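You operate a simulated robot arm through the tools that you are given. There is no shell and no other tool. Be economical: measure what you need, move in short steps, check, and stop when the job is done.

The job below is to be done with a simulated robot arm. You get a single attempt, and the scene is never put back.

Task
Bleed at the white BLEED knob till the foam is gone, pump up to green and shut PUMP.
Fine: shut the knob again; PUMP all the way; never into the red; leave the other levers, the red SET knob and the other pipes alone.

It is judged by the outcome, as a careful person would: the job done as asked, and still so three seconds after it is handed in. It fails if anything else is knocked over, pushed out of place, dropped, spilled or broken.

Robot
A 7-joint arm with a two-finger parallel gripper, fixed in place. Base frame: the origin is at the foot of the arm, x ahead of it, y to its left, z up; the work surface is at about z = 0.854. Units: m, degrees, N and s.
With the tool pointing down near the work surface it reaches from about 0.24 to 0.68 m from the base axis. Its first joint turns from -66.0 to 66.0 degrees. Payload 2.4 kg.
The tool frame sits at the grasp point between the pads (the TCP): z along the fingers, y along the line on which they close. The tips reach 0.03 m beyond it. Largest opening 0.094 m; finger width 0.028, thickness 0.01; the body of the gripper, 0.05 by 0.096 m, starts 0.055 m behind the TCP.
Orientation is that of the tool frame in the base frame, as a unit quaternion [w, x, y, z]. With the fingers straight down and closing along the base's y, the tool's x points along the base's -x, its y along +y and its z along -z.

Tools
- The arm moves only by the tool drive_tool. Its arguments are lists of equal length, an entry for each row: "dr": the turn, a rotation vector about the base's x, y, z in degrees, a list of three; "linear": the shift along the base's x, y, z in m, a list of three; "grip": the closure, from 0 (fully open) to 1 (shut). In form: {"dr": [[rx, ry, rz], ...], "linear": [[tx, ty, tz], ...], "grip": [grip, ...]}. A call has 1 to 12 rows; each row is the pose to reach, as a shift and turn from the pose commanded when the call began. A row lasts 0.2 s, in which the tool goes at most 0.05 m and 8.6 degrees; a call with a longer step from one row to the next is refused whole, and so is a gripper value outside its range. Where a pose cannot be reached the arm comes as near as it can. A force on the tool above 40 N (or 10 N above the force at the start of the call, whichever is more), or a blocked arm, ends the call early, and 0.2 s more pass. Each finger travels about 0.153 m/s and halts on what it meets, pressing with about 22 N; the grip force reading is that of the motor and also rises with nothing between the fingers. The clock runs only during rows and for 0.2 s after the last one: add rows that repeat a pose to give the fingers time. The reply holds the time, the measured pose of the TCP, the force on the tool along the base axes, the opening and the grip force, in the units named above and with some noise, and new pictures: "show" is both (left out), scene, wrist or none.
- Cameras (640 x 400 px; columns grow to the right, rows downward): "scene" is fixed at [0.0479, 0.4749, 1.4665]; the picture's right is [-0.71, -0.71, 0.00], its down [-0.24, 0.24, -0.94] and it looks along [0.66, -0.67, -0.34] (base axes); focal length 365 px, centre (320, 200). "wrist" rides on the gripper at [0.076, 0.014, -0.103] in the tool frame; the picture's right is [-0.18, 0.98, 0.00], its down [-0.75, -0.14, -0.64] and it looks along [-0.63, -0.12, 0.77] (tool axes); focal length 243 px, centre (320, 200). There is no depth. A picture from a camera that has moved, and an enlarged one, comes with that camera's place and axes in the base frame and with its lens.
- inspect(camera, box): a new picture of the part [left, top, right, bottom] of that camera's present view, enlarged. No time passes.
- finish_job(): hands the job in; it is judged then, once.

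Work in short steps. Places have to be worked out from the pictures, the camera data and where the tool is seen: move nearer, look again, correct. Check each grasp and each placing, and mend what went wrong. You have 120 turns and 170 pictures in all, those below and enlarged ones among them. Open the gripper and draw the arm clear of the work before you hand the job in, unless the task says otherwise; then end with one line.

The tools are called after "Call:" by a JSON object that holds its "method" and its "body". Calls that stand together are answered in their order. drive_tool: Moves the arm, as the interface text tells. Its arguments: {"type":"object","properties":{"dr":{"type":"array","items":{"type":"array","items":{"type":"number"}}},"linear":{"type":"array","items":{"type":"array","items":{"type":"number"}}},"grip":{"type":"array","items":{"type":"number"}},"show":{"type":"string","enum":["both","scene","wrist","none"]}},"required":["dr","linear","grip"]} The other tools are called the same way: inspect (camera, box) takes an enlarged picture of a part of a camera's view; finish_job () hands the job in.

At the start:

```text
t: 0.0
position: [0.3935, -0.0839, 1.3034]
tcp_rot: [0.0, 0.001, 1.0, 0.0]
wrist_force: [0.4, 0.7, -0.2]
gripper_width: 0.094
gripper_force: 0.1
```

scene: 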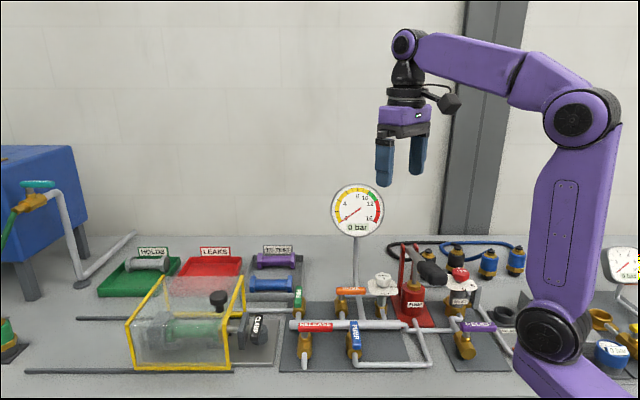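
wrist: 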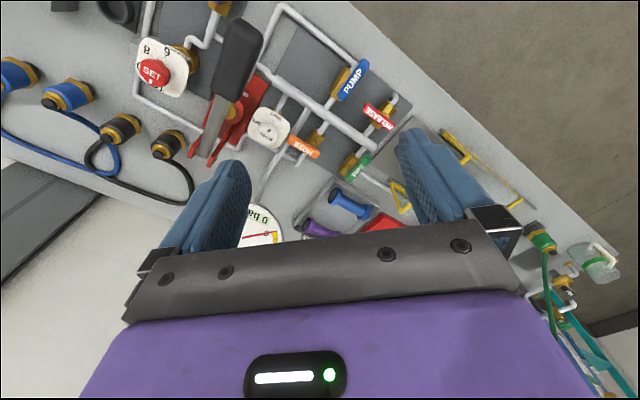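

I start by enlarging the area of the valve panel in both cameras to identify parts.

Call:
{"method": "inspect", "body": {"camera": "scene", "box": [270, 170, 530, 380]}}

Call:
{"method": "inspect", "body": {"camera": "wrist", "box": [120, 0, 440, 240]}}

```text
1.90 times, centred on (400, 275) of scene
camera zoom: at [0.0479, 0.4749, 1.4665], right [-0.71, -0.71, 0.0], down [-0.24, 0.24, -0.94], along [0.66, -0.67, -0.34], focal length 695 px, centre (168, 57)
```

zoom: 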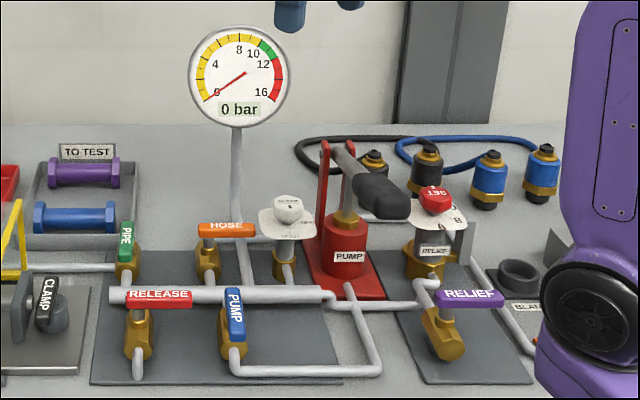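

```text
1.67 times, centred on (280, 120) of wrist
camera zoom: at [0.3173, -0.0692, 1.408], right [0.18, 0.98, 0.0], down [0.75, -0.14, 0.64], along [0.63, -0.12, -0.77], focal length 404 px, centre (387, 333)
```

zoom: 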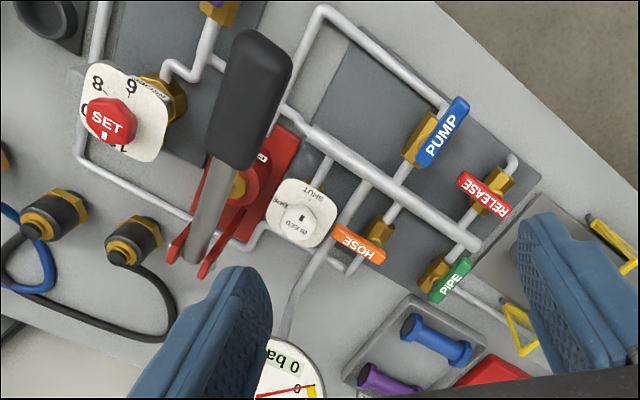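

Estimates: BLEED knob ≈ (0.496,-0.207,0.97), PUMP lever ≈ (0.44,-0.03,0.93), pump handle grip ≈ (0.357,-0.18,1.06). I look more closely at knob, lever and pump.

Call:
{"method": "inspect", "body": {"camera": "scene", "box": [365, 230, 485, 310]}}

Call:
{"method": "inspect", "body": {"camera": "wrist", "box": [230, 90, 310, 160]}}

Call:
{"method": "inspect", "body": {"camera": "scene", "box": [120, 260, 400, 380]}}

Call:
{"method": "inspect", "body": {"camera": "wrist", "box": [290, 40, 430, 200]}}

```text
5.00 times, centred on (425, 270) of scene
camera zoom: at [0.0479, 0.4749, 1.4665], right [-0.71, -0.71, 0.0], down [-0.24, 0.24, -0.94], along [0.66, -0.67, -0.34], focal length 1824 px, centre (-205, -150)
```

zoom: 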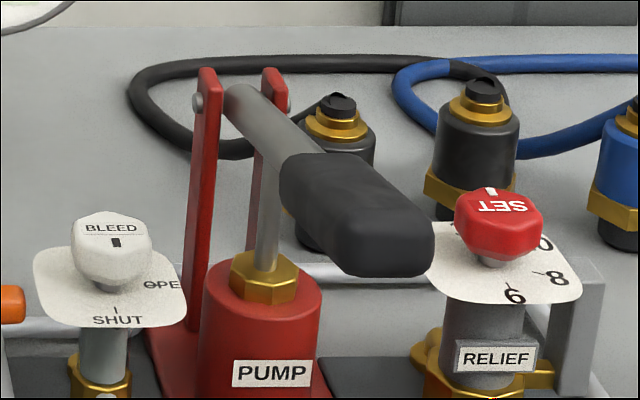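

```text
5.71 times, centred on (270, 125) of wrist
camera zoom: at [0.3173, -0.0692, 1.408], right [0.18, 0.98, 0.0], down [0.75, -0.14, 0.64], along [0.63, -0.12, -0.77], focal length 1386 px, centre (606, 629)
```

zoom: 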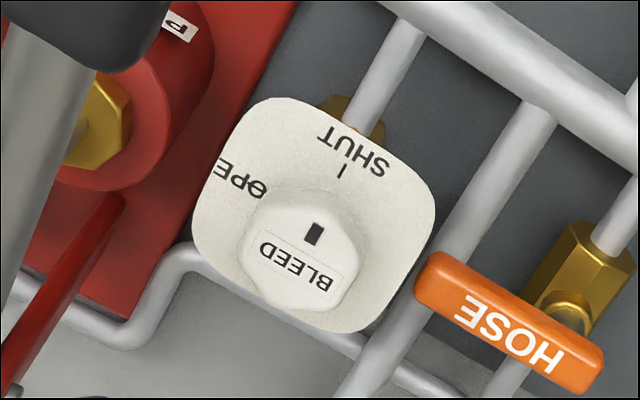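

```text
2.29 times, centred on (260, 320) of scene
camera zoom: at [0.0479, 0.4749, 1.4665], right [-0.71, -0.71, 0.0], down [-0.24, 0.24, -0.94], along [0.66, -0.67, -0.34], focal length 834 px, centre (457, -74)
```

zoom: 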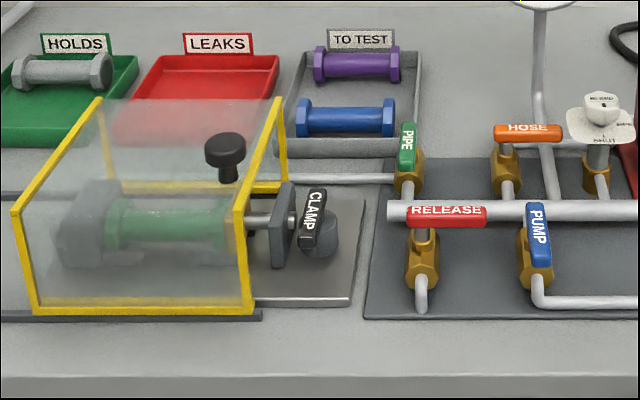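

```text
2.50 times, centred on (360, 120) of wrist
camera zoom: at [0.3173, -0.0692, 1.408], right [0.18, 0.98, 0.0], down [0.75, -0.14, 0.64], along [0.63, -0.12, -0.77], focal length 606 px, centre (220, 400)
```

zoom: 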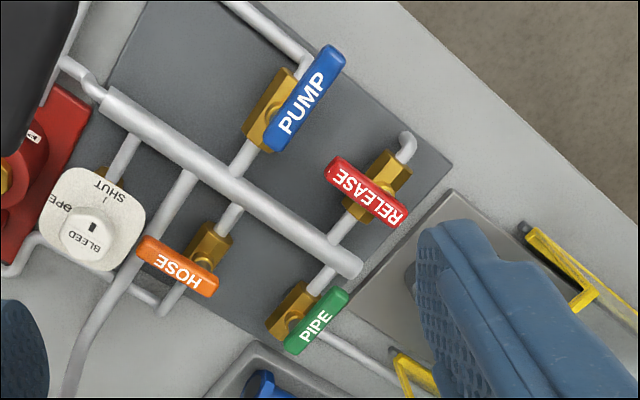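

The knob is at SHUT; OPEN is a quarter turn counter-clockwise seen from above. The panel is turned 45°, with the pump handle passing right next to the knob, so I'll approach with the wrist camera side facing away from the handle: rotate about z by −135° while moving above the knob.

Call:
{"method": "drive_tool", "body": {"dr": [[0, 0, -8.5], [0, 0, -17], [0, 0, -25.5], [0, 0, -34], [0, 0, -42.5], [0, 0, -51], [0, 0, -59.5], [0, 0, -68], [0, 0, -76.5], [0, 0, -85], [0, 0, -93.5], [0, 0, -100]], "linear": [[0, 0, 0], [0.01, -0.01, 0], [0.02, -0.02, 0], [0.03, -0.035, 0], [0.04, -0.05, 0], [0.05, -0.06, 0], [0.06, -0.07, 0], [0.07, -0.08, 0], [0.08, -0.09, 0], [0.09, -0.105, 0], [0.1025, -0.123, 0], [0.1025, -0.123, 0]], "grip": [0, 0, 0, 0, 0, 0, 0, 0, 0, 0, 0, 0]}}

```text
t: 2.6
position: [0.4929, -0.2049, 1.3002]
tcp_rot: [0.001, 0.767, 0.642, 0.001]
wrist_force: [0.4, -0.1, -0.5]
gripper_width: 0.0941
gripper_force: 0.0
out of reach, approached as far as the arm can: row 11, 12
camera wrist: at [0.5192, -0.1324, 1.4043], right [0.94, -0.35, 0.0], down [-0.27, -0.72, 0.64], along [-0.23, -0.6, -0.77], focal length 243 px, centre (320, 200)
```

scene: 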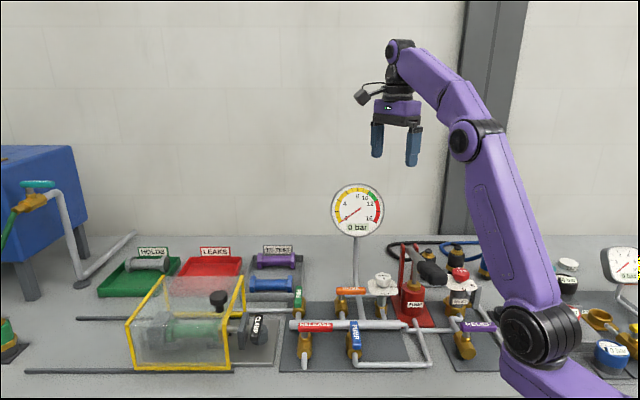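
wrist: 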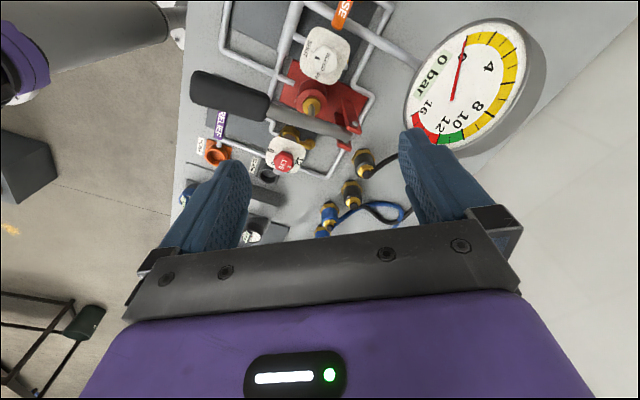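

The tool is turned −100° and reachable. I zoom on the knob for its shape and check the remaining reach.

Call:
{"method": "inspect", "body": {"camera": "wrist", "box": [280, 15, 370, 75]}}

Call:
{"method": "drive_tool", "body": {"dr": [[0, 0, -8.5], [0, 0, -17], [0, 0, -25.5], [0, 0, -34], [0, 0, -34]], "linear": [[0, 0, -0.04], [0, 0, -0.08], [0, 0.001, -0.12], [0, 0.002, -0.16], [0, 0.003, -0.19]], "grip": [0, 0, 0, 0, 0]}}

```text
6.67 times, centred on (325, 45) of wrist
camera zoom: at [0.5192, -0.1324, 1.4043], right [0.94, -0.35, 0.0], down [-0.27, -0.72, 0.64], along [-0.23, -0.6, -0.77], focal length 1618 px, centre (287, 1233)
```

zoom: 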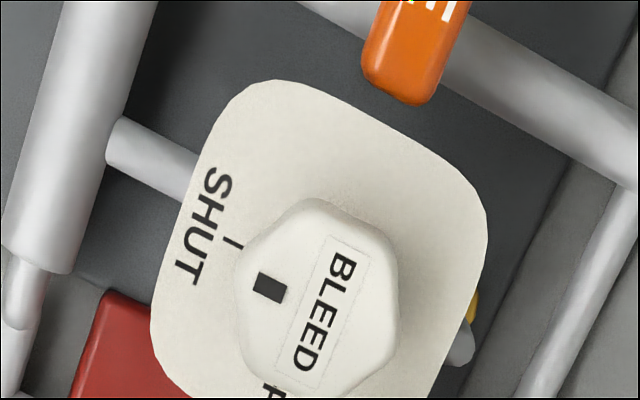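

```text
t: 3.8
position: [0.4896, -0.2032, 1.111]
tcp_rot: [0.001, 0.921, 0.39, 0.001]
wrist_force: [0.6, -1.0, 0.1]
gripper_width: 0.094
gripper_force: 0.0
camera wrist: at [0.5537, -0.1582, 1.2143], right [0.58, -0.82, 0.0], down [-0.63, -0.44, 0.64], along [-0.52, -0.37, -0.77], focal length 243 px, centre (320, 200)
```

scene: 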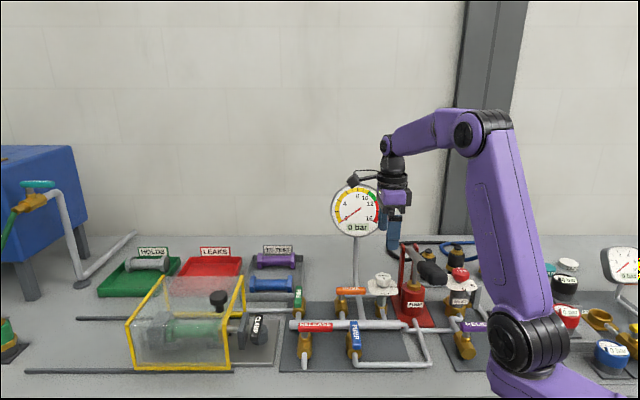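
wrist: 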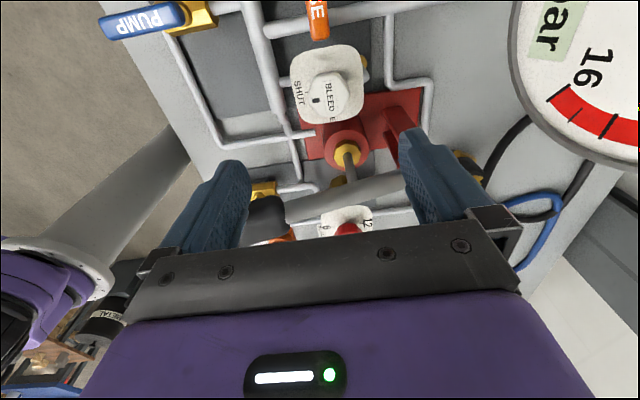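

The knob now appears at ≈ (0.498,-0.204), plate z≈0.947, top z≈0.98. I descend partway and recheck the alignment.

Call:
{"method": "drive_tool", "body": {"dr": [[0, 0, 0], [0, 0, 0], [0, 0, 0]], "linear": [[0.003, 0, -0.03], [0.005, 0, -0.06], [0.006, 0, -0.08]], "grip": [0, 0, 0]}}

Call:
{"method": "inspect", "body": {"camera": "scene", "box": [320, 180, 480, 300]}}

```text
t: 4.6
position: [0.4973, -0.2041, 1.0299]
tcp_rot: [0.0, 0.921, 0.391, -0.001]
wrist_force: [0.1, 1.2, -0.6]
gripper_width: 0.0938
gripper_force: 0.1
camera wrist: at [0.5607, -0.1586, 1.1344], right [0.58, -0.82, 0.0], down [-0.63, -0.44, 0.64], along [-0.52, -0.37, -0.77], focal length 243 px, centre (320, 200)
```

scene: 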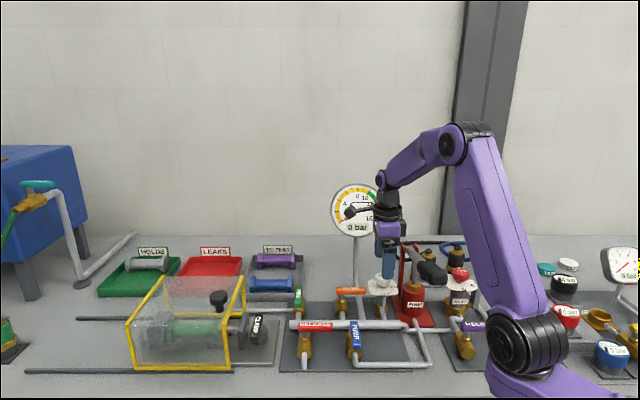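
wrist: 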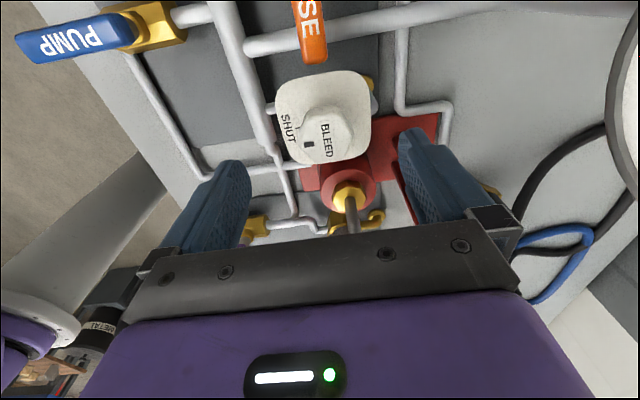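

```text
3.33 times, centred on (400, 240) of scene
camera zoom: at [0.0479, 0.4749, 1.4665], right [-0.71, -0.71, 0.0], down [-0.24, 0.24, -0.94], along [0.66, -0.67, -0.34], focal length 1216 px, centre (53, 67)
```

zoom: 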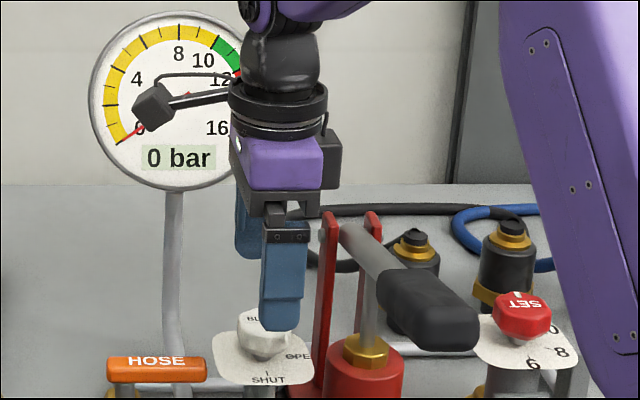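

Both views agree the knob lies ≈8 mm further in x, (0.505,-0.205). I correct and descend around it to TCP z≈0.982.

Call:
{"method": "drive_tool", "body": {"dr": [[0, 0, 0], [0, 0, 0], [0, 0, 0], [0, 0, 0]], "linear": [[0.008, -0.001, 0], [0.008, -0.001, -0.02], [0.008, -0.001, -0.04], [0.008, -0.001, -0.048]], "grip": [0, 0, 0, 0]}}

Call:
{"method": "inspect", "body": {"camera": "scene", "box": [340, 220, 460, 310]}}

```text
t: 5.6
position: [0.5059, -0.2042, 0.9828]
tcp_rot: [0.001, 0.921, 0.39, 0.0]
wrist_force: [0.0, 0.7, -0.4]
gripper_width: 0.0941
gripper_force: 0.1
camera wrist: at [0.5681, -0.1584, 1.0862], right [0.58, -0.82, 0.0], down [-0.62, -0.44, 0.64], along [-0.52, -0.37, -0.77], focal length 243 px, centre (320, 200)
```

scene: 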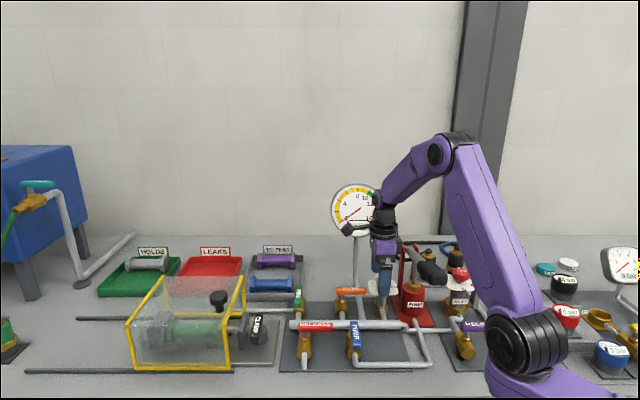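
wrist: 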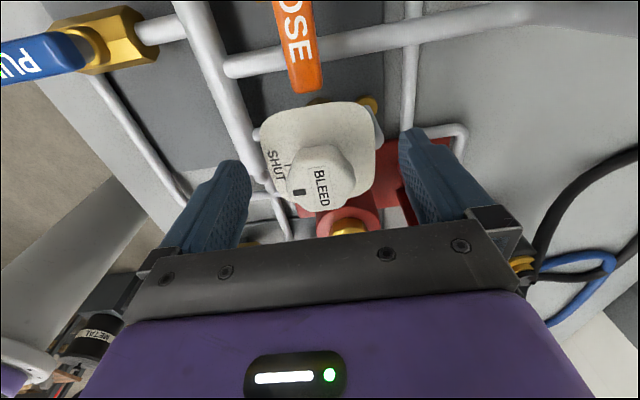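

```text
4.44 times, centred on (400, 265) of scene
camera zoom: at [0.0479, 0.4749, 1.4665], right [-0.71, -0.71, 0.0], down [-0.24, 0.24, -0.94], along [0.66, -0.67, -0.34], focal length 1621 px, centre (-36, -89)
```

zoom: 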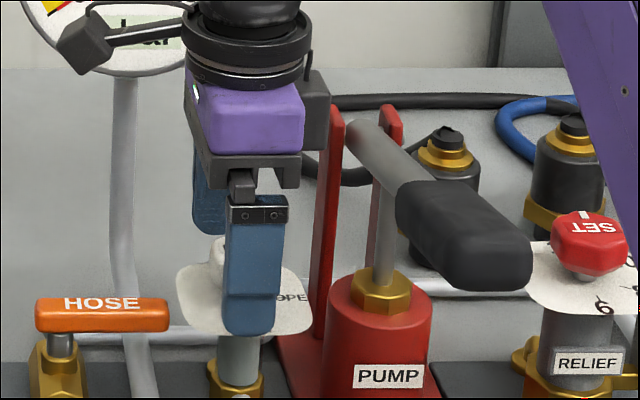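

Triangulating the views, the knob is ~4 mm toward the handle and a bit lower (top ≈0.97). I shift slightly, lower 8 mm, and close on it.

Call:
{"method": "drive_tool", "body": {"dr": [[0, 0, 0], [0, 0, 0], [0, 0, 0], [0, 0, 0], [0, 0, 0]], "linear": [[-0.003, -0.003, 0], [-0.003, -0.003, -0.008], [-0.003, -0.003, -0.008], [-0.003, -0.003, -0.008], [-0.003, -0.003, -0.008]], "grip": [0, 0, 0.4, 0.7, 0.7]}}

Call:
{"method": "inspect", "body": {"camera": "scene", "box": [340, 220, 460, 310]}}

```text
t: 6.8
position: [0.5019, -0.2061, 0.9757]
tcp_rot: [-0.001, 0.92, 0.391, -0.001]
wrist_force: [-7.7, 6.3, 3.7]
gripper_width: 0.0394
gripper_force: 45.2
camera wrist: at [0.5645, -0.1607, 1.0787], right [0.58, -0.82, 0.0], down [-0.62, -0.44, 0.64], along [-0.53, -0.37, -0.77], focal length 243 px, centre (320, 200)
```

scene: 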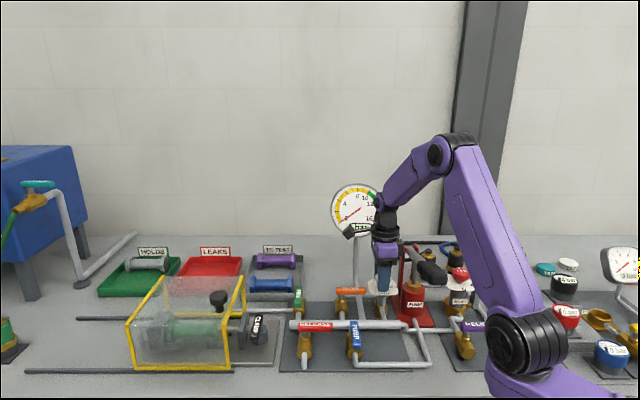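
wrist: 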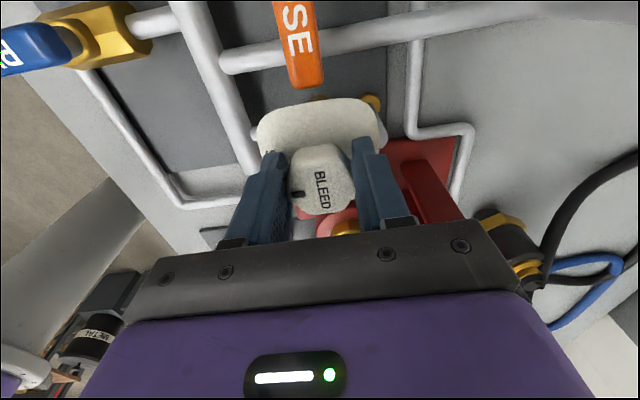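

```text
4.44 times, centred on (400, 265) of scene
camera zoom: at [0.0476, 0.475, 1.4665], right [-0.71, -0.71, 0.0], down [-0.24, 0.24, -0.94], along [0.66, -0.67, -0.34], focal length 1621 px, centre (-36, -89)
```

zoom: 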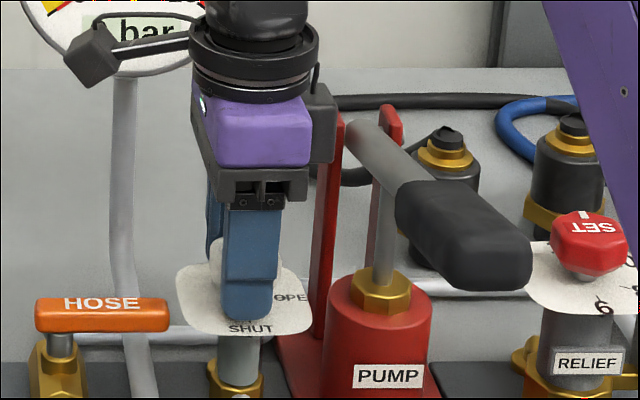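

The knob is firmly held (39 mm). I turn it counter-clockwise about 43° and watch.

Call:
{"method": "drive_tool", "body": {"dr": [[0, 0, 4], [0, 0, 12], [0, 0, 20], [0, 0, 28], [0, 0, 36], [0, 0, 43]], "linear": [[-0.001, 0.001, 0], [-0.001, 0.001, 0], [-0.001, 0.001, 0], [-0.001, 0.001, 0], [-0.001, 0.001, 0], [-0.001, 0.001, 0]], "grip": [0.7, 0.7, 0.7, 0.7, 0.7, 0.7]}}

Call:
{"method": "inspect", "body": {"camera": "scene", "box": [300, 180, 460, 300]}}

```text
t: 8.2
position: [0.4969, -0.2066, 0.9742]
tcp_rot: [-0.003, 0.713, 0.702, -0.001]
wrist_force: [-25.5, 6.0, 19.6]
gripper_width: 0.0392
gripper_force: 45.6
camera wrist: at [0.5148, -0.1286, 1.0788], right [0.98, -0.2, -0.01], down [-0.15, -0.75, 0.64], along [-0.13, -0.63, -0.77], focal length 243 px, centre (320, 200)
```

scene: 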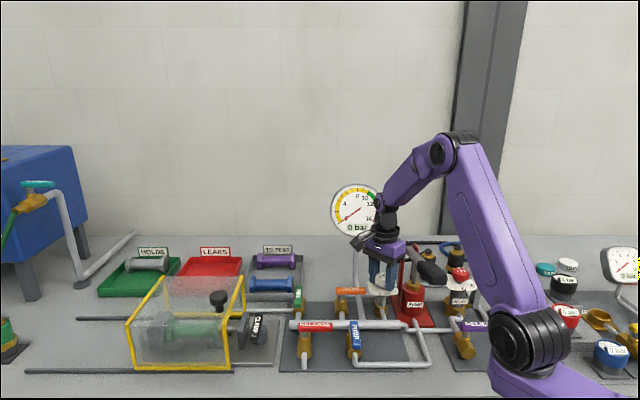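
wrist: 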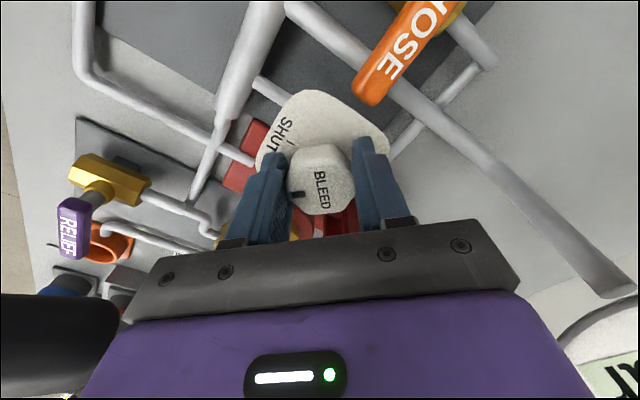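

```text
3.33 times, centred on (380, 240) of scene
camera zoom: at [0.0469, 0.4752, 1.4664], right [-0.71, -0.71, 0.0], down [-0.24, 0.24, -0.94], along [0.66, -0.67, -0.34], focal length 1216 px, centre (120, 67)
```

zoom: 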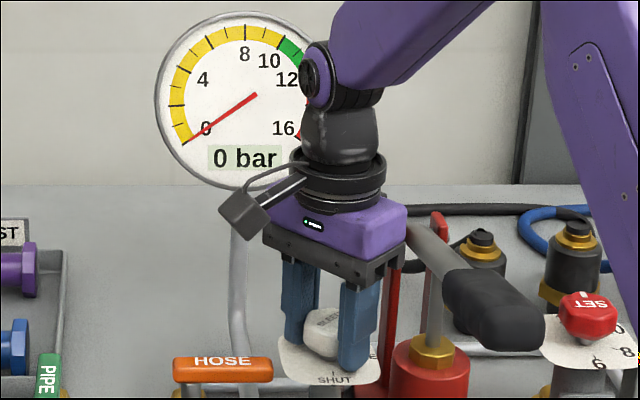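

The knob follows the tool. The side force shows its axis is ≈(0.497,-0.211), so I follow that arc while turning the remaining ~45° to OPEN.

Call:
{"method": "drive_tool", "body": {"dr": [[0, 0, 0], [0, 0, 8], [0, 0, 16], [0, 0, 24], [0, 0, 32], [0, 0, 40], [0, 0, 46]], "linear": [[-0.005, 0.002, 0.0], [-0.006, 0.002, 0.0], [-0.007, 0.002, 0.0], [-0.008, 0.0015, 0.0], [-0.009, 0.001, 0.0], [-0.0095, 0.0005, 0.0], [-0.01, 0, 0.0]], "grip": [0.7, 0.7, 0.7, 0.7, 0.7, 0.7, 0.7]}}

Call:
{"method": "inspect", "body": {"camera": "scene", "box": [300, 180, 460, 300]}}

```text
t: 9.8
position: [0.4948, -0.2059, 0.9749]
tcp_rot: [0.007, 0.381, 0.925, -0.001]
wrist_force: [28.5, -14.6, -8.6]
gripper_width: 0.0395
gripper_force: 45.0
camera wrist: at [0.4502, -0.1408, 1.0778], right [0.82, 0.57, 0.01], down [0.43, -0.63, 0.65], along [0.37, -0.53, -0.76], focal length 243 px, centre (320, 200)
```

scene: 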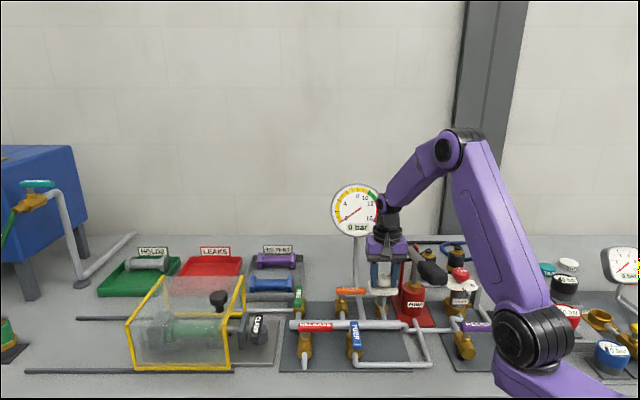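
wrist: 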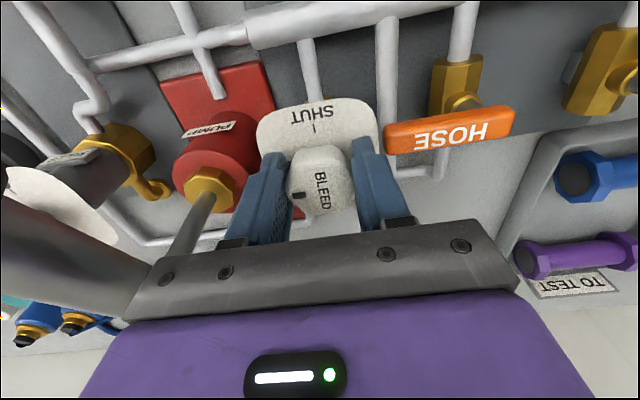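

```text
3.33 times, centred on (380, 240) of scene
camera zoom: at [0.0489, 0.4744, 1.4667], right [-0.71, -0.71, 0.0], down [-0.24, 0.24, -0.94], along [0.66, -0.67, -0.34], focal length 1216 px, centre (120, 67)
```

zoom: 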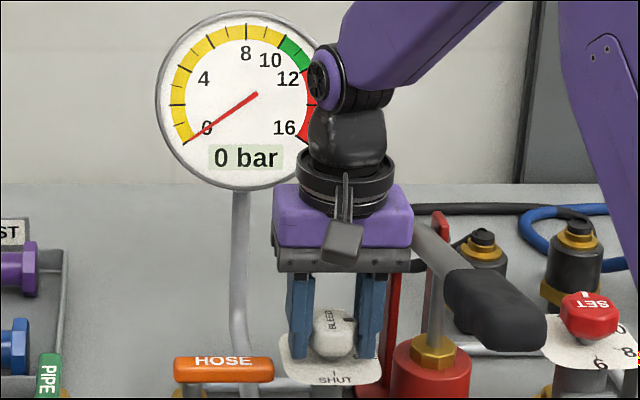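

The knob's pointer is at OPEN. I release with a small opening and rise straight up, then look for foam.

Call:
{"method": "drive_tool", "body": {"dr": [[0, 0, 0], [0, 0, 0], [0, 0, 0], [0, 0, 0], [0, 0, 0], [0, 0, 0]], "linear": [[0.003, 0, 0], [0.003, 0, 0], [0.003, 0, 0.03], [0.003, 0, 0.07], [0.003, 0, 0.11], [0.003, 0, 0.15]], "grip": [0.35, 0.35, 0.35, 0.35, 0.35, 0.35]}}

Call:
{"method": "inspect", "body": {"camera": "scene", "box": [340, 220, 500, 320]}}

```text
t: 11.2
position: [0.493, -0.2056, 1.1239]
tcp_rot: [-0.001, 0.382, 0.924, 0.0]
wrist_force: [0.1, 0.5, 0.9]
gripper_width: 0.0612
gripper_force: 0.1
camera wrist: at [0.4493, -0.1402, 1.2284], right [0.83, 0.56, 0.0], down [0.43, -0.63, 0.64], along [0.36, -0.53, -0.77], focal length 243 px, centre (320, 200)
```

scene: 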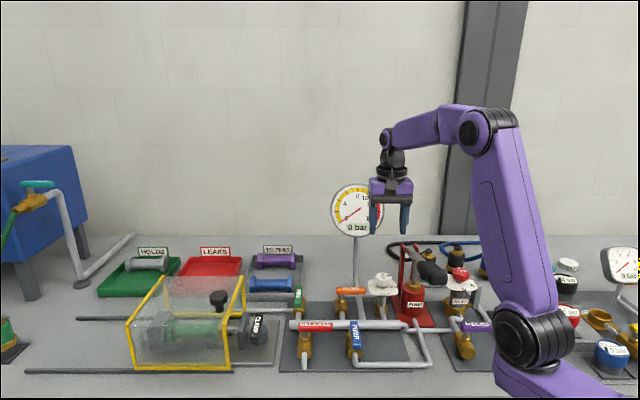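
wrist: 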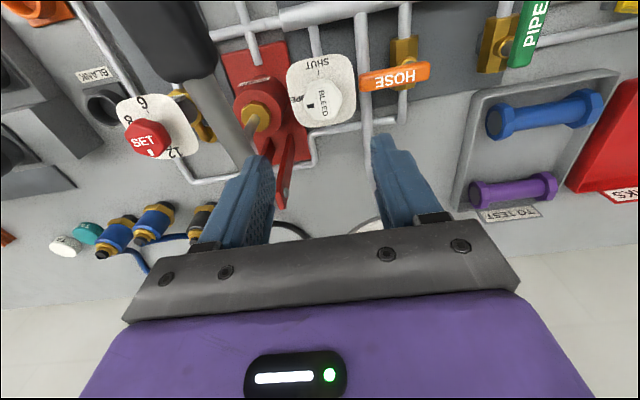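

```text
4.00 times, centred on (420, 270) of scene
camera zoom: at [0.0479, 0.4749, 1.4665], right [-0.71, -0.71, 0.0], down [-0.24, 0.24, -0.94], along [0.66, -0.67, -0.34], focal length 1459 px, centre (-80, -80)
```

zoom: 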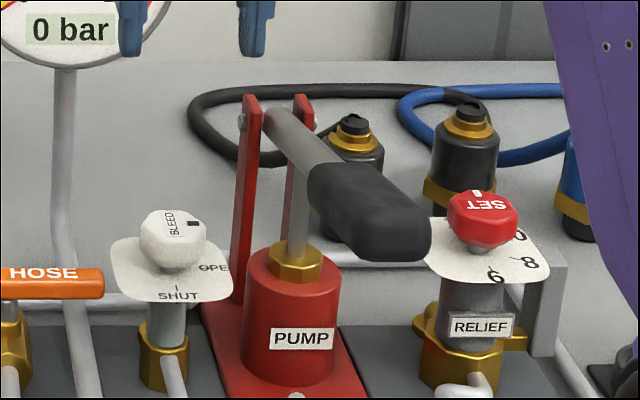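

Knob open, no foam visible yet, so bleeding probably needs pump strokes. I move above the pump handle's grip (est. (0.356,-0.175,1.06)), fingers straddling it (closing along the panel's width).

Call:
{"method": "drive_tool", "body": {"dr": [[0, 0, 0], [0, 0, 0], [0, 0, 0], [0, 0, 0], [0, 0, 0]], "linear": [[0, 0, 0.04], [-0.035, 0.008, 0.05], [-0.07, 0.016, 0.05], [-0.11, 0.025, 0.05], [-0.137, 0.031, 0.04]], "grip": [0.35, 0.3, 0.2, 0.1, 0]}}

Call:
{"method": "inspect", "body": {"camera": "scene", "box": [340, 170, 500, 290]}}

```text
t: 12.4
position: [0.3589, -0.1739, 1.1646]
tcp_rot: [0.0, 0.382, 0.924, 0.001]
wrist_force: [0.0, -0.7, 0.6]
gripper_width: 0.0939
gripper_force: 0.0
camera wrist: at [0.3152, -0.1094, 1.2684], right [0.83, 0.56, 0.0], down [0.43, -0.63, 0.64], along [0.36, -0.53, -0.77], focal length 243 px, centre (320, 200)
```

scene: 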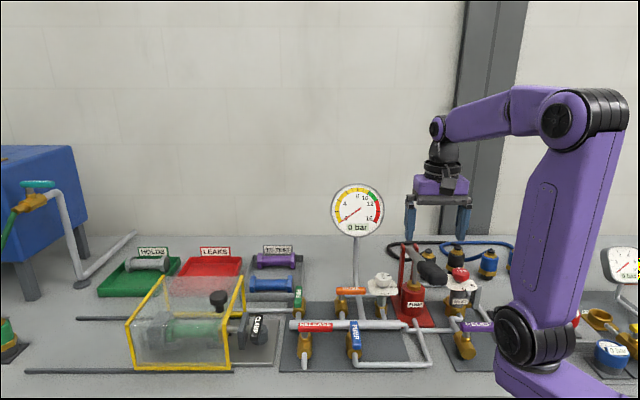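
wrist: 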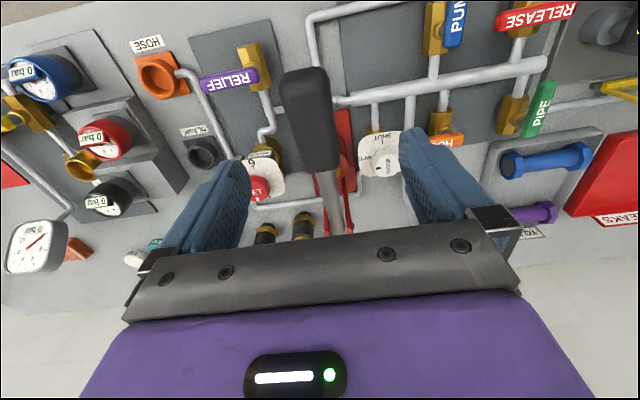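

```text
3.33 times, centred on (420, 230) of scene
camera zoom: at [0.0479, 0.4749, 1.4665], right [-0.71, -0.71, 0.0], down [-0.24, 0.24, -0.94], along [0.66, -0.67, -0.34], focal length 1216 px, centre (-13, 100)
```

zoom: 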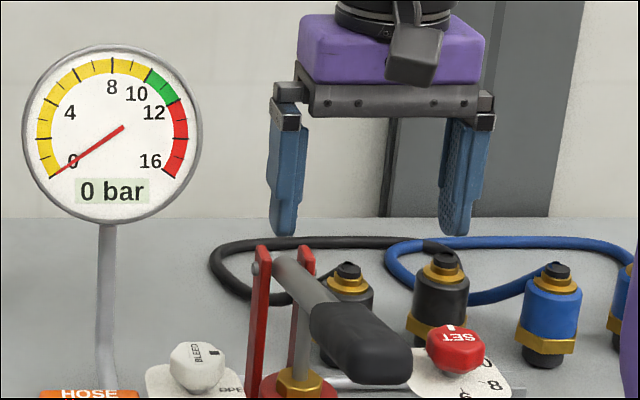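

The handle's grip is ≈10 mm toward the tool's −y side. I shift and descend straddling it to z≈1.06.

Call:
{"method": "drive_tool", "body": {"dr": [[0, 0, 0], [0, 0, 0], [0, 0, 0], [0, 0, 0]], "linear": [[-0.008, -0.007, -0.01], [-0.008, -0.007, -0.045], [-0.008, -0.007, -0.08], [-0.008, -0.007, -0.1]], "grip": [0, 0, 0, 0]}}

Call:
{"method": "inspect", "body": {"camera": "scene", "box": [340, 170, 500, 290]}}

```text
t: 13.4
position: [0.3506, -0.1824, 1.0652]
tcp_rot: [0.0, 0.383, 0.924, 0.0]
wrist_force: [1.0, 0.0, -1.2]
gripper_width: 0.0941
gripper_force: 0.0
camera wrist: at [0.3062, -0.1186, 1.1684], right [0.83, 0.56, 0.0], down [0.43, -0.63, 0.64], along [0.36, -0.53, -0.77], focal length 243 px, centre (320, 200)
```

scene: 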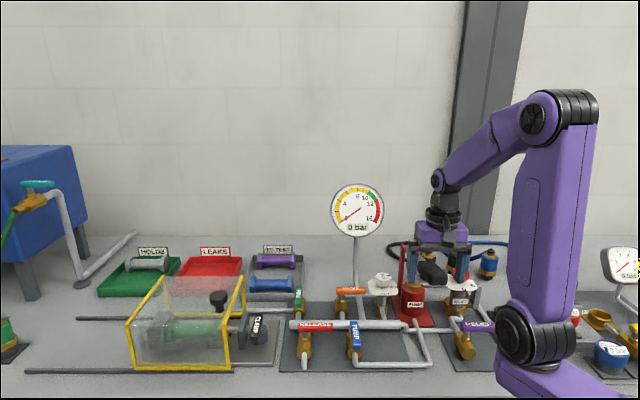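
wrist: 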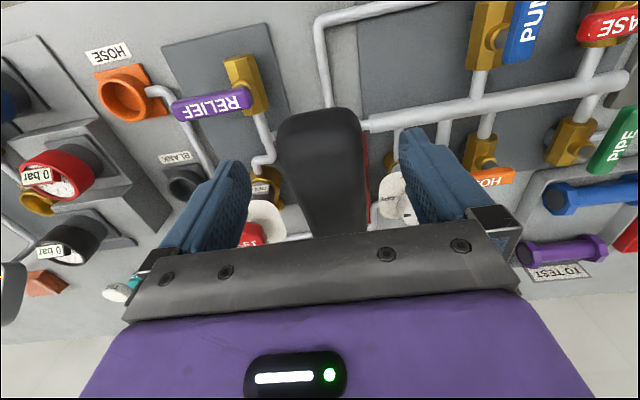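

```text
3.33 times, centred on (420, 230) of scene
camera zoom: at [0.0479, 0.4749, 1.4665], right [-0.71, -0.71, 0.0], down [-0.24, 0.24, -0.94], along [0.66, -0.67, -0.34], focal length 1216 px, centre (-13, 100)
```

zoom: 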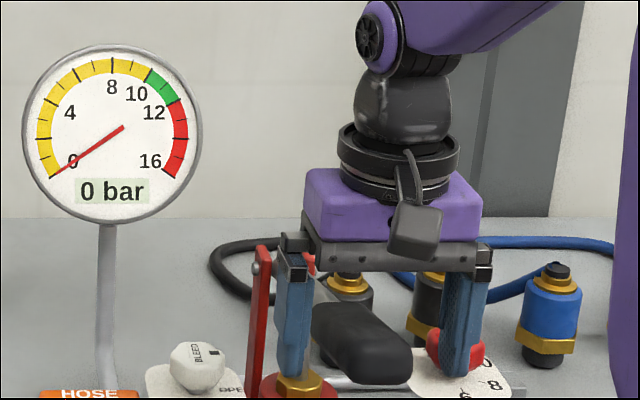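

The grip lies between the fingers; I close on it.

Call:
{"method": "drive_tool", "body": {"dr": [[0, 0, 0], [0, 0, 0], [0, 0, 0], [0, 0, 0]], "linear": [[0, 0, -0.008], [0, 0, -0.008], [0, 0, -0.008], [0, 0, -0.008]], "grip": [0, 0.4, 0.75, 0.75]}}

Call:
{"method": "inspect", "body": {"camera": "scene", "box": [340, 170, 500, 290]}}

```text
t: 14.4
position: [0.3525, -0.1809, 1.055]
tcp_rot: [0.001, 0.382, 0.924, 0.002]
wrist_force: [24.7, 21.6, -7.7]
gripper_width: 0.0461
gripper_force: 44.5
camera wrist: at [0.3088, -0.1163, 1.1603], right [0.82, 0.57, 0.0], down [0.43, -0.63, 0.64], along [0.37, -0.53, -0.77], focal length 243 px, centre (320, 200)
```

scene: 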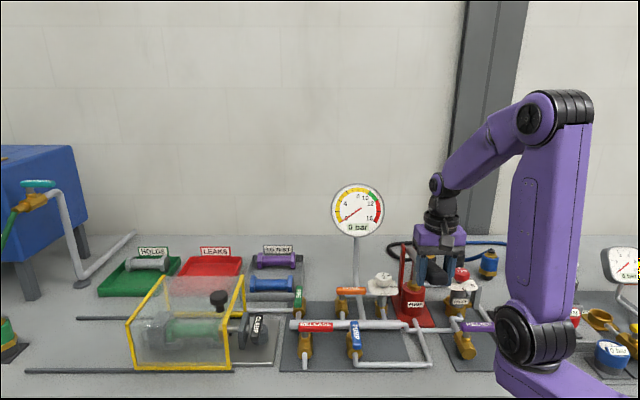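
wrist: 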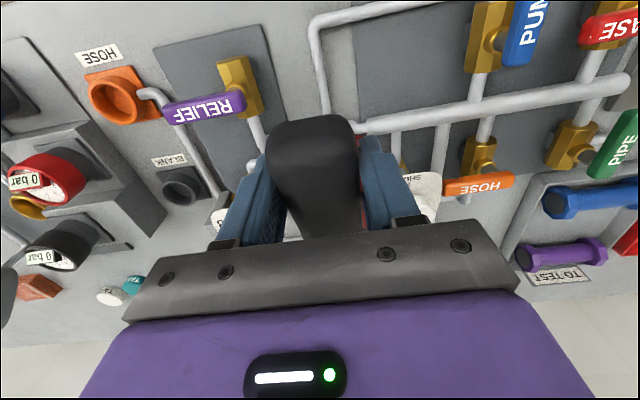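

```text
3.33 times, centred on (420, 230) of scene
camera zoom: at [0.0488, 0.4755, 1.4663], right [-0.71, -0.71, 0.0], down [-0.24, 0.24, -0.94], along [0.66, -0.67, -0.34], focal length 1216 px, centre (-13, 100)
```

zoom: 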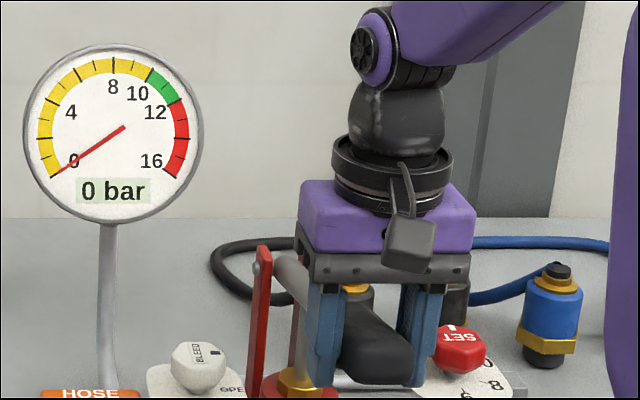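

Handle held, with a lateral bias of ~2 mm that I relieve; then a gentle partial down-stroke of 30 mm to feel the force.

Call:
{"method": "drive_tool", "body": {"dr": [[0, 0, 0], [0, 0, 0], [0, 0, 0], [0, 0, 0]], "linear": [[0.002, 0.0015, 0], [0.002, 0.0015, -0.01], [0.002, 0.0015, -0.02], [0.002, 0.0015, -0.03]], "grip": [0.75, 0.75, 0.75, 0.75]}}

Call:
{"method": "inspect", "body": {"camera": "scene", "box": [330, 190, 490, 310]}}

```text
t: 15.4
position: [0.3522, -0.1788, 1.0244]
tcp_rot: [-0.002, 0.384, 0.924, 0.0]
wrist_force: [1.3, 28.7, 7.6]
gripper_width: 0.0462
gripper_force: 45.3
camera wrist: at [0.3084, -0.1151, 1.1297], right [0.83, 0.56, 0.0], down [0.43, -0.63, 0.64], along [0.36, -0.53, -0.77], focal length 243 px, centre (320, 200)
```

scene: 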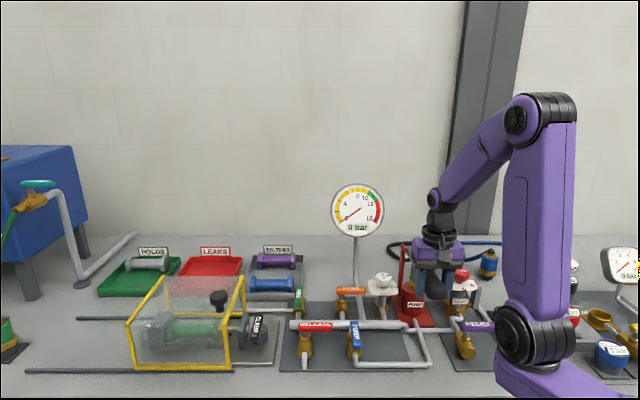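
wrist: 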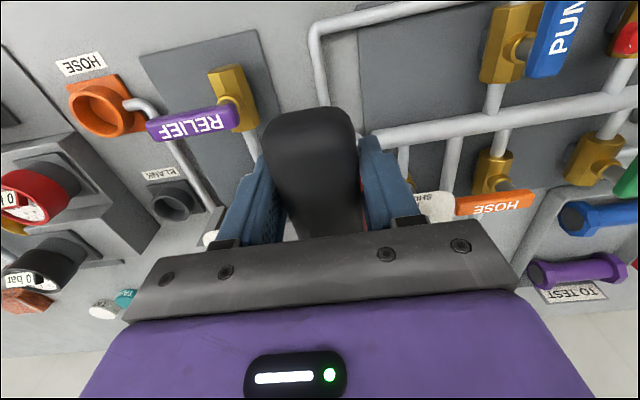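

```text
3.33 times, centred on (410, 250) of scene
camera zoom: at [0.0479, 0.4758, 1.4662], right [-0.71, -0.71, 0.0], down [-0.24, 0.24, -0.94], along [0.66, -0.67, -0.34], focal length 1216 px, centre (20, 33)
```

zoom: 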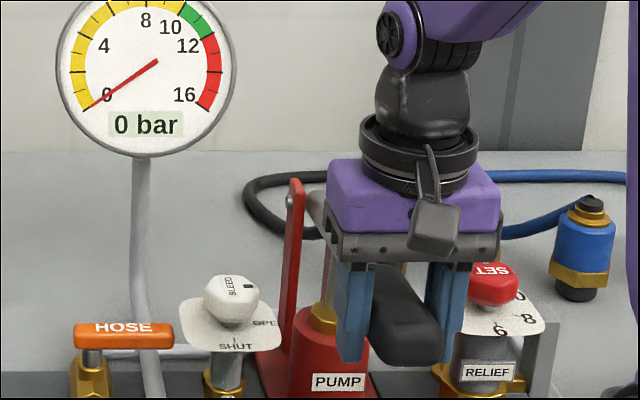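

The handle moves easily. I relieve the sideways load by +2 mm in y and continue the stroke down to its end.

Call:
{"method": "drive_tool", "body": {"dr": [[0, 0, 0], [0, 0, 0], [0, 0, 0], [0, 0, 0], [0, 0, 0], [0, 0, 0]], "linear": [[0.0005, 0.003, 0], [0.0005, 0.003, -0.01], [0.0005, 0.003, -0.02], [0.0005, 0.003, -0.03], [0.0005, 0.003, -0.04], [0.0005, 0.003, -0.05]], "grip": [0.75, 0.75, 0.75, 0.75, 0.75, 0.75]}}

Call:
{"method": "inspect", "body": {"camera": "scene", "box": [330, 190, 490, 310]}}

```text
t: 16.8
position: [0.3515, -0.1797, 0.9754]
tcp_rot: [0.005, 0.384, 0.923, -0.001]
wrist_force: [-3.0, -16.2, 10.0]
gripper_width: 0.0464
gripper_force: 45.1
camera wrist: at [0.3081, -0.1144, 1.0797], right [0.83, 0.56, 0.0], down [0.43, -0.63, 0.65], along [0.36, -0.53, -0.76], focal length 243 px, centre (320, 200)
```

scene: 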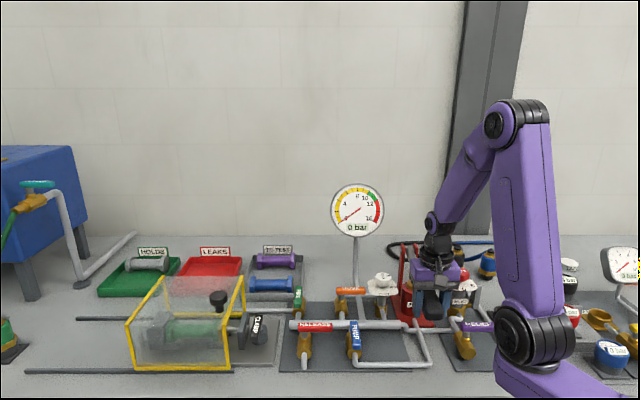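
wrist: 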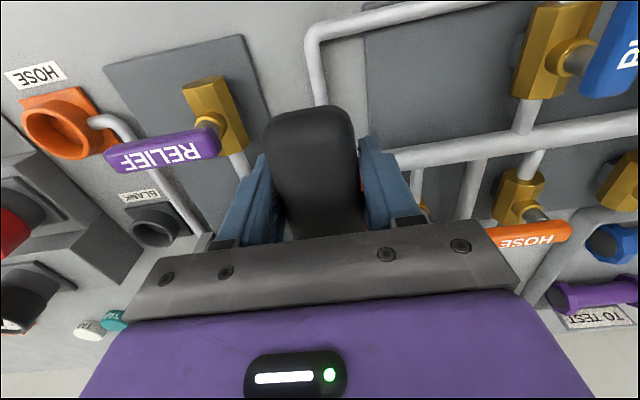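

```text
3.33 times, centred on (410, 250) of scene
camera zoom: at [0.0477, 0.4745, 1.4667], right [-0.71, -0.71, 0.0], down [-0.24, 0.24, -0.94], along [0.66, -0.67, -0.34], focal length 1216 px, centre (20, 33)
```

zoom: 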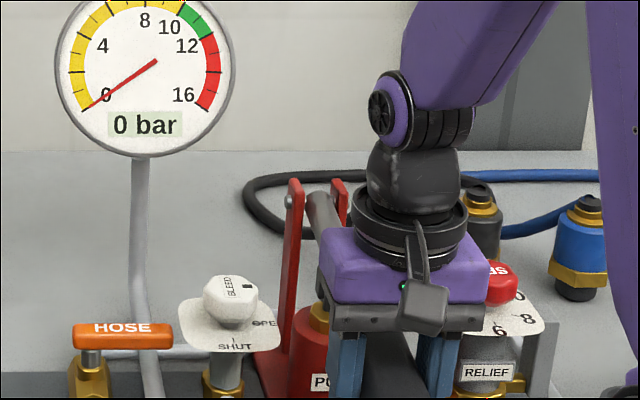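

No stop felt yet. I go a further 20 mm.

Call:
{"method": "drive_tool", "body": {"dr": [[0, 0, 0], [0, 0, 0], [0, 0, 0], [0, 0, 0]], "linear": [[0, -0.001, 0], [0.001, -0.002, -0.008], [0.0015, -0.0025, -0.016], [0.002, -0.003, -0.022]], "grip": [0.75, 0.75, 0.75, 0.75], "show": "scene"}}

Call:
{"method": "inspect", "body": {"camera": "scene", "box": [330, 230, 490, 350]}}

```text
t: 17.5
position: [0.3524, -0.1791, 0.9683]
tcp_rot: [-0.002, 0.383, 0.924, 0.0]
wrist_force: [-6.7, 0.7, 18.8]
gripper_width: 0.0462
gripper_force: 44.2
stopped in row 3: the force on the tool passed its limit (the readings are from after the stop); the commanded pose is now the measured one
```

scene: 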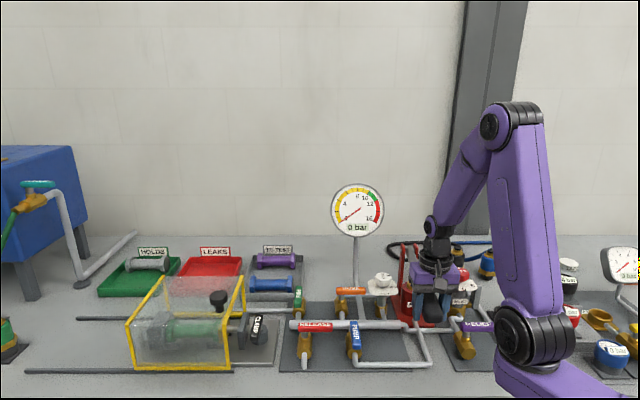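

```text
3.33 times, centred on (410, 290) of scene
camera zoom: at [0.0475, 0.475, 1.4665], right [-0.71, -0.71, 0.0], down [-0.24, 0.24, -0.94], along [0.66, -0.67, -0.34], focal length 1216 px, centre (20, -100)
```

zoom: 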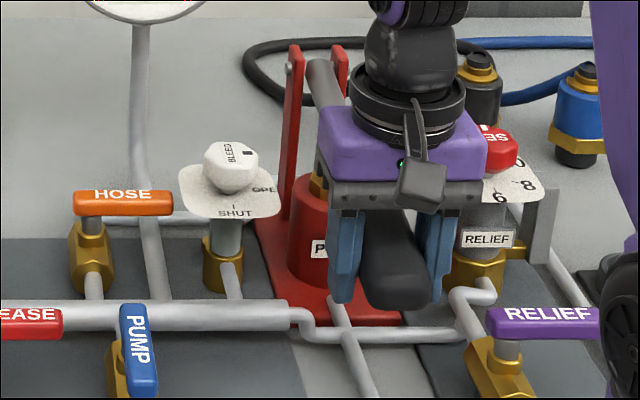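

Bottom stop is at TCP z≈0.967. Gauge 0. I raise the handle back along its arc to the top.

Call:
{"method": "drive_tool", "body": {"dr": [[0, 0, 0], [0, 0, 0], [0, 0, 0], [0, 0, 0], [0, 0, 0], [0, 0, 0]], "linear": [[-0.003, 0.003, 0.015], [-0.0055, 0.0055, 0.03], [-0.0065, 0.0065, 0.045], [-0.007, 0.007, 0.06], [-0.006, 0.006, 0.075], [-0.005, 0.005, 0.087]], "grip": [0.75, 0.75, 0.75, 0.75, 0.75, 0.75], "show": "scene"}}

Call:
{"method": "inspect", "body": {"camera": "scene", "box": [330, 190, 490, 310]}}

```text
t: 18.9
position: [0.3471, -0.1754, 1.0532]
tcp_rot: [-0.003, 0.384, 0.923, 0.001]
wrist_force: [7.2, -17.4, -29.1]
gripper_width: 0.0464
gripper_force: 45.0
```

scene: 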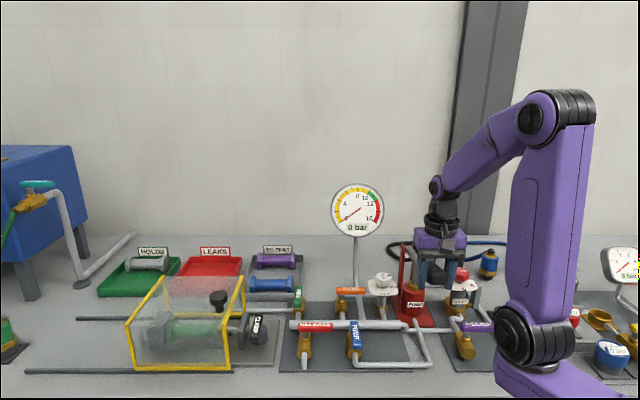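

```text
3.33 times, centred on (410, 250) of scene
camera zoom: at [0.0484, 0.4742, 1.4667], right [-0.71, -0.71, 0.0], down [-0.24, 0.24, -0.94], along [0.66, -0.67, -0.34], focal length 1216 px, centre (20, 33)
```

zoom: 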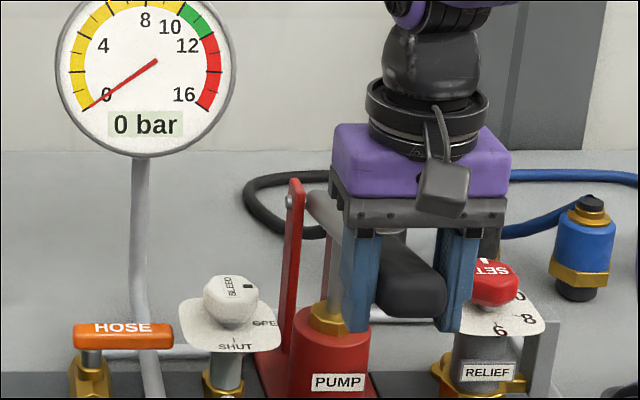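

Top stop ≈1.052. I do a brisker down-stroke and look closely at the bleed valve right after.

Call:
{"method": "drive_tool", "body": {"dr": [[0, 0, 0], [0, 0, 0], [0, 0, 0], [0, 0, 0]], "linear": [[0.002, -0.001, -0.02], [0.002, -0.001, -0.04], [0.003, -0.002, -0.06], [0.005, -0.004, -0.083]], "grip": [0.75, 0.75, 0.75, 0.75], "show": "scene"}}

Call:
{"method": "inspect", "body": {"camera": "scene", "box": [340, 255, 420, 315]}}

Call:
{"method": "inspect", "body": {"camera": "scene", "box": [120, 250, 300, 380]}}

```text
t: 19.9
position: [0.3525, -0.1799, 0.9695]
tcp_rot: [-0.003, 0.384, 0.924, 0.0]
wrist_force: [-29.0, -7.9, 7.6]
gripper_width: 0.0466
gripper_force: 44.9
```

scene: 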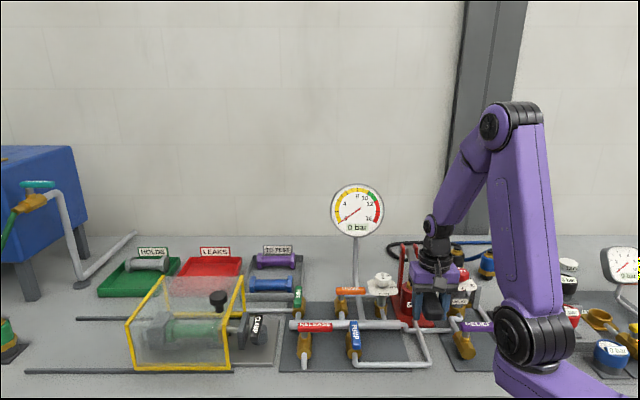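

```text
6.67 times, centred on (380, 285) of scene
camera zoom: at [0.0469, 0.4747, 1.4666], right [-0.71, -0.71, 0.0], down [-0.24, 0.24, -0.94], along [0.66, -0.67, -0.34], focal length 2432 px, centre (-80, -367)
```

zoom: 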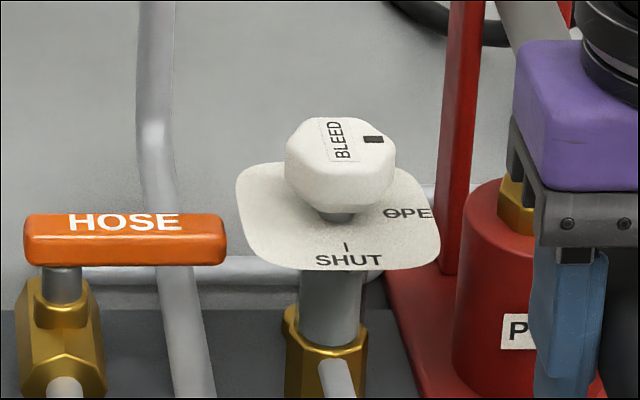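

```text
3.08 times, centred on (210, 315) of scene
camera zoom: at [0.0469, 0.4747, 1.4666], right [-0.71, -0.71, 0.0], down [-0.24, 0.24, -0.94], along [0.66, -0.67, -0.34], focal length 1122 px, centre (658, -154)
```

zoom: 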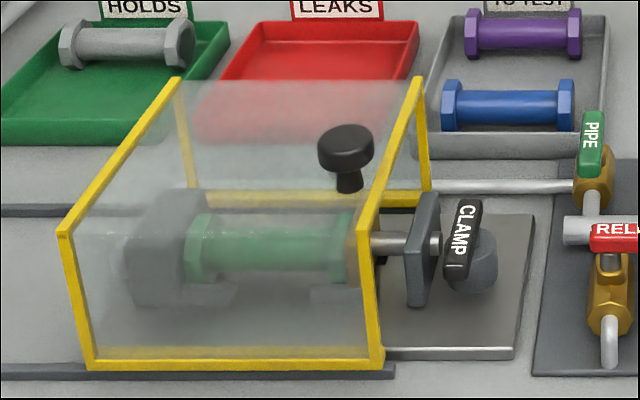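

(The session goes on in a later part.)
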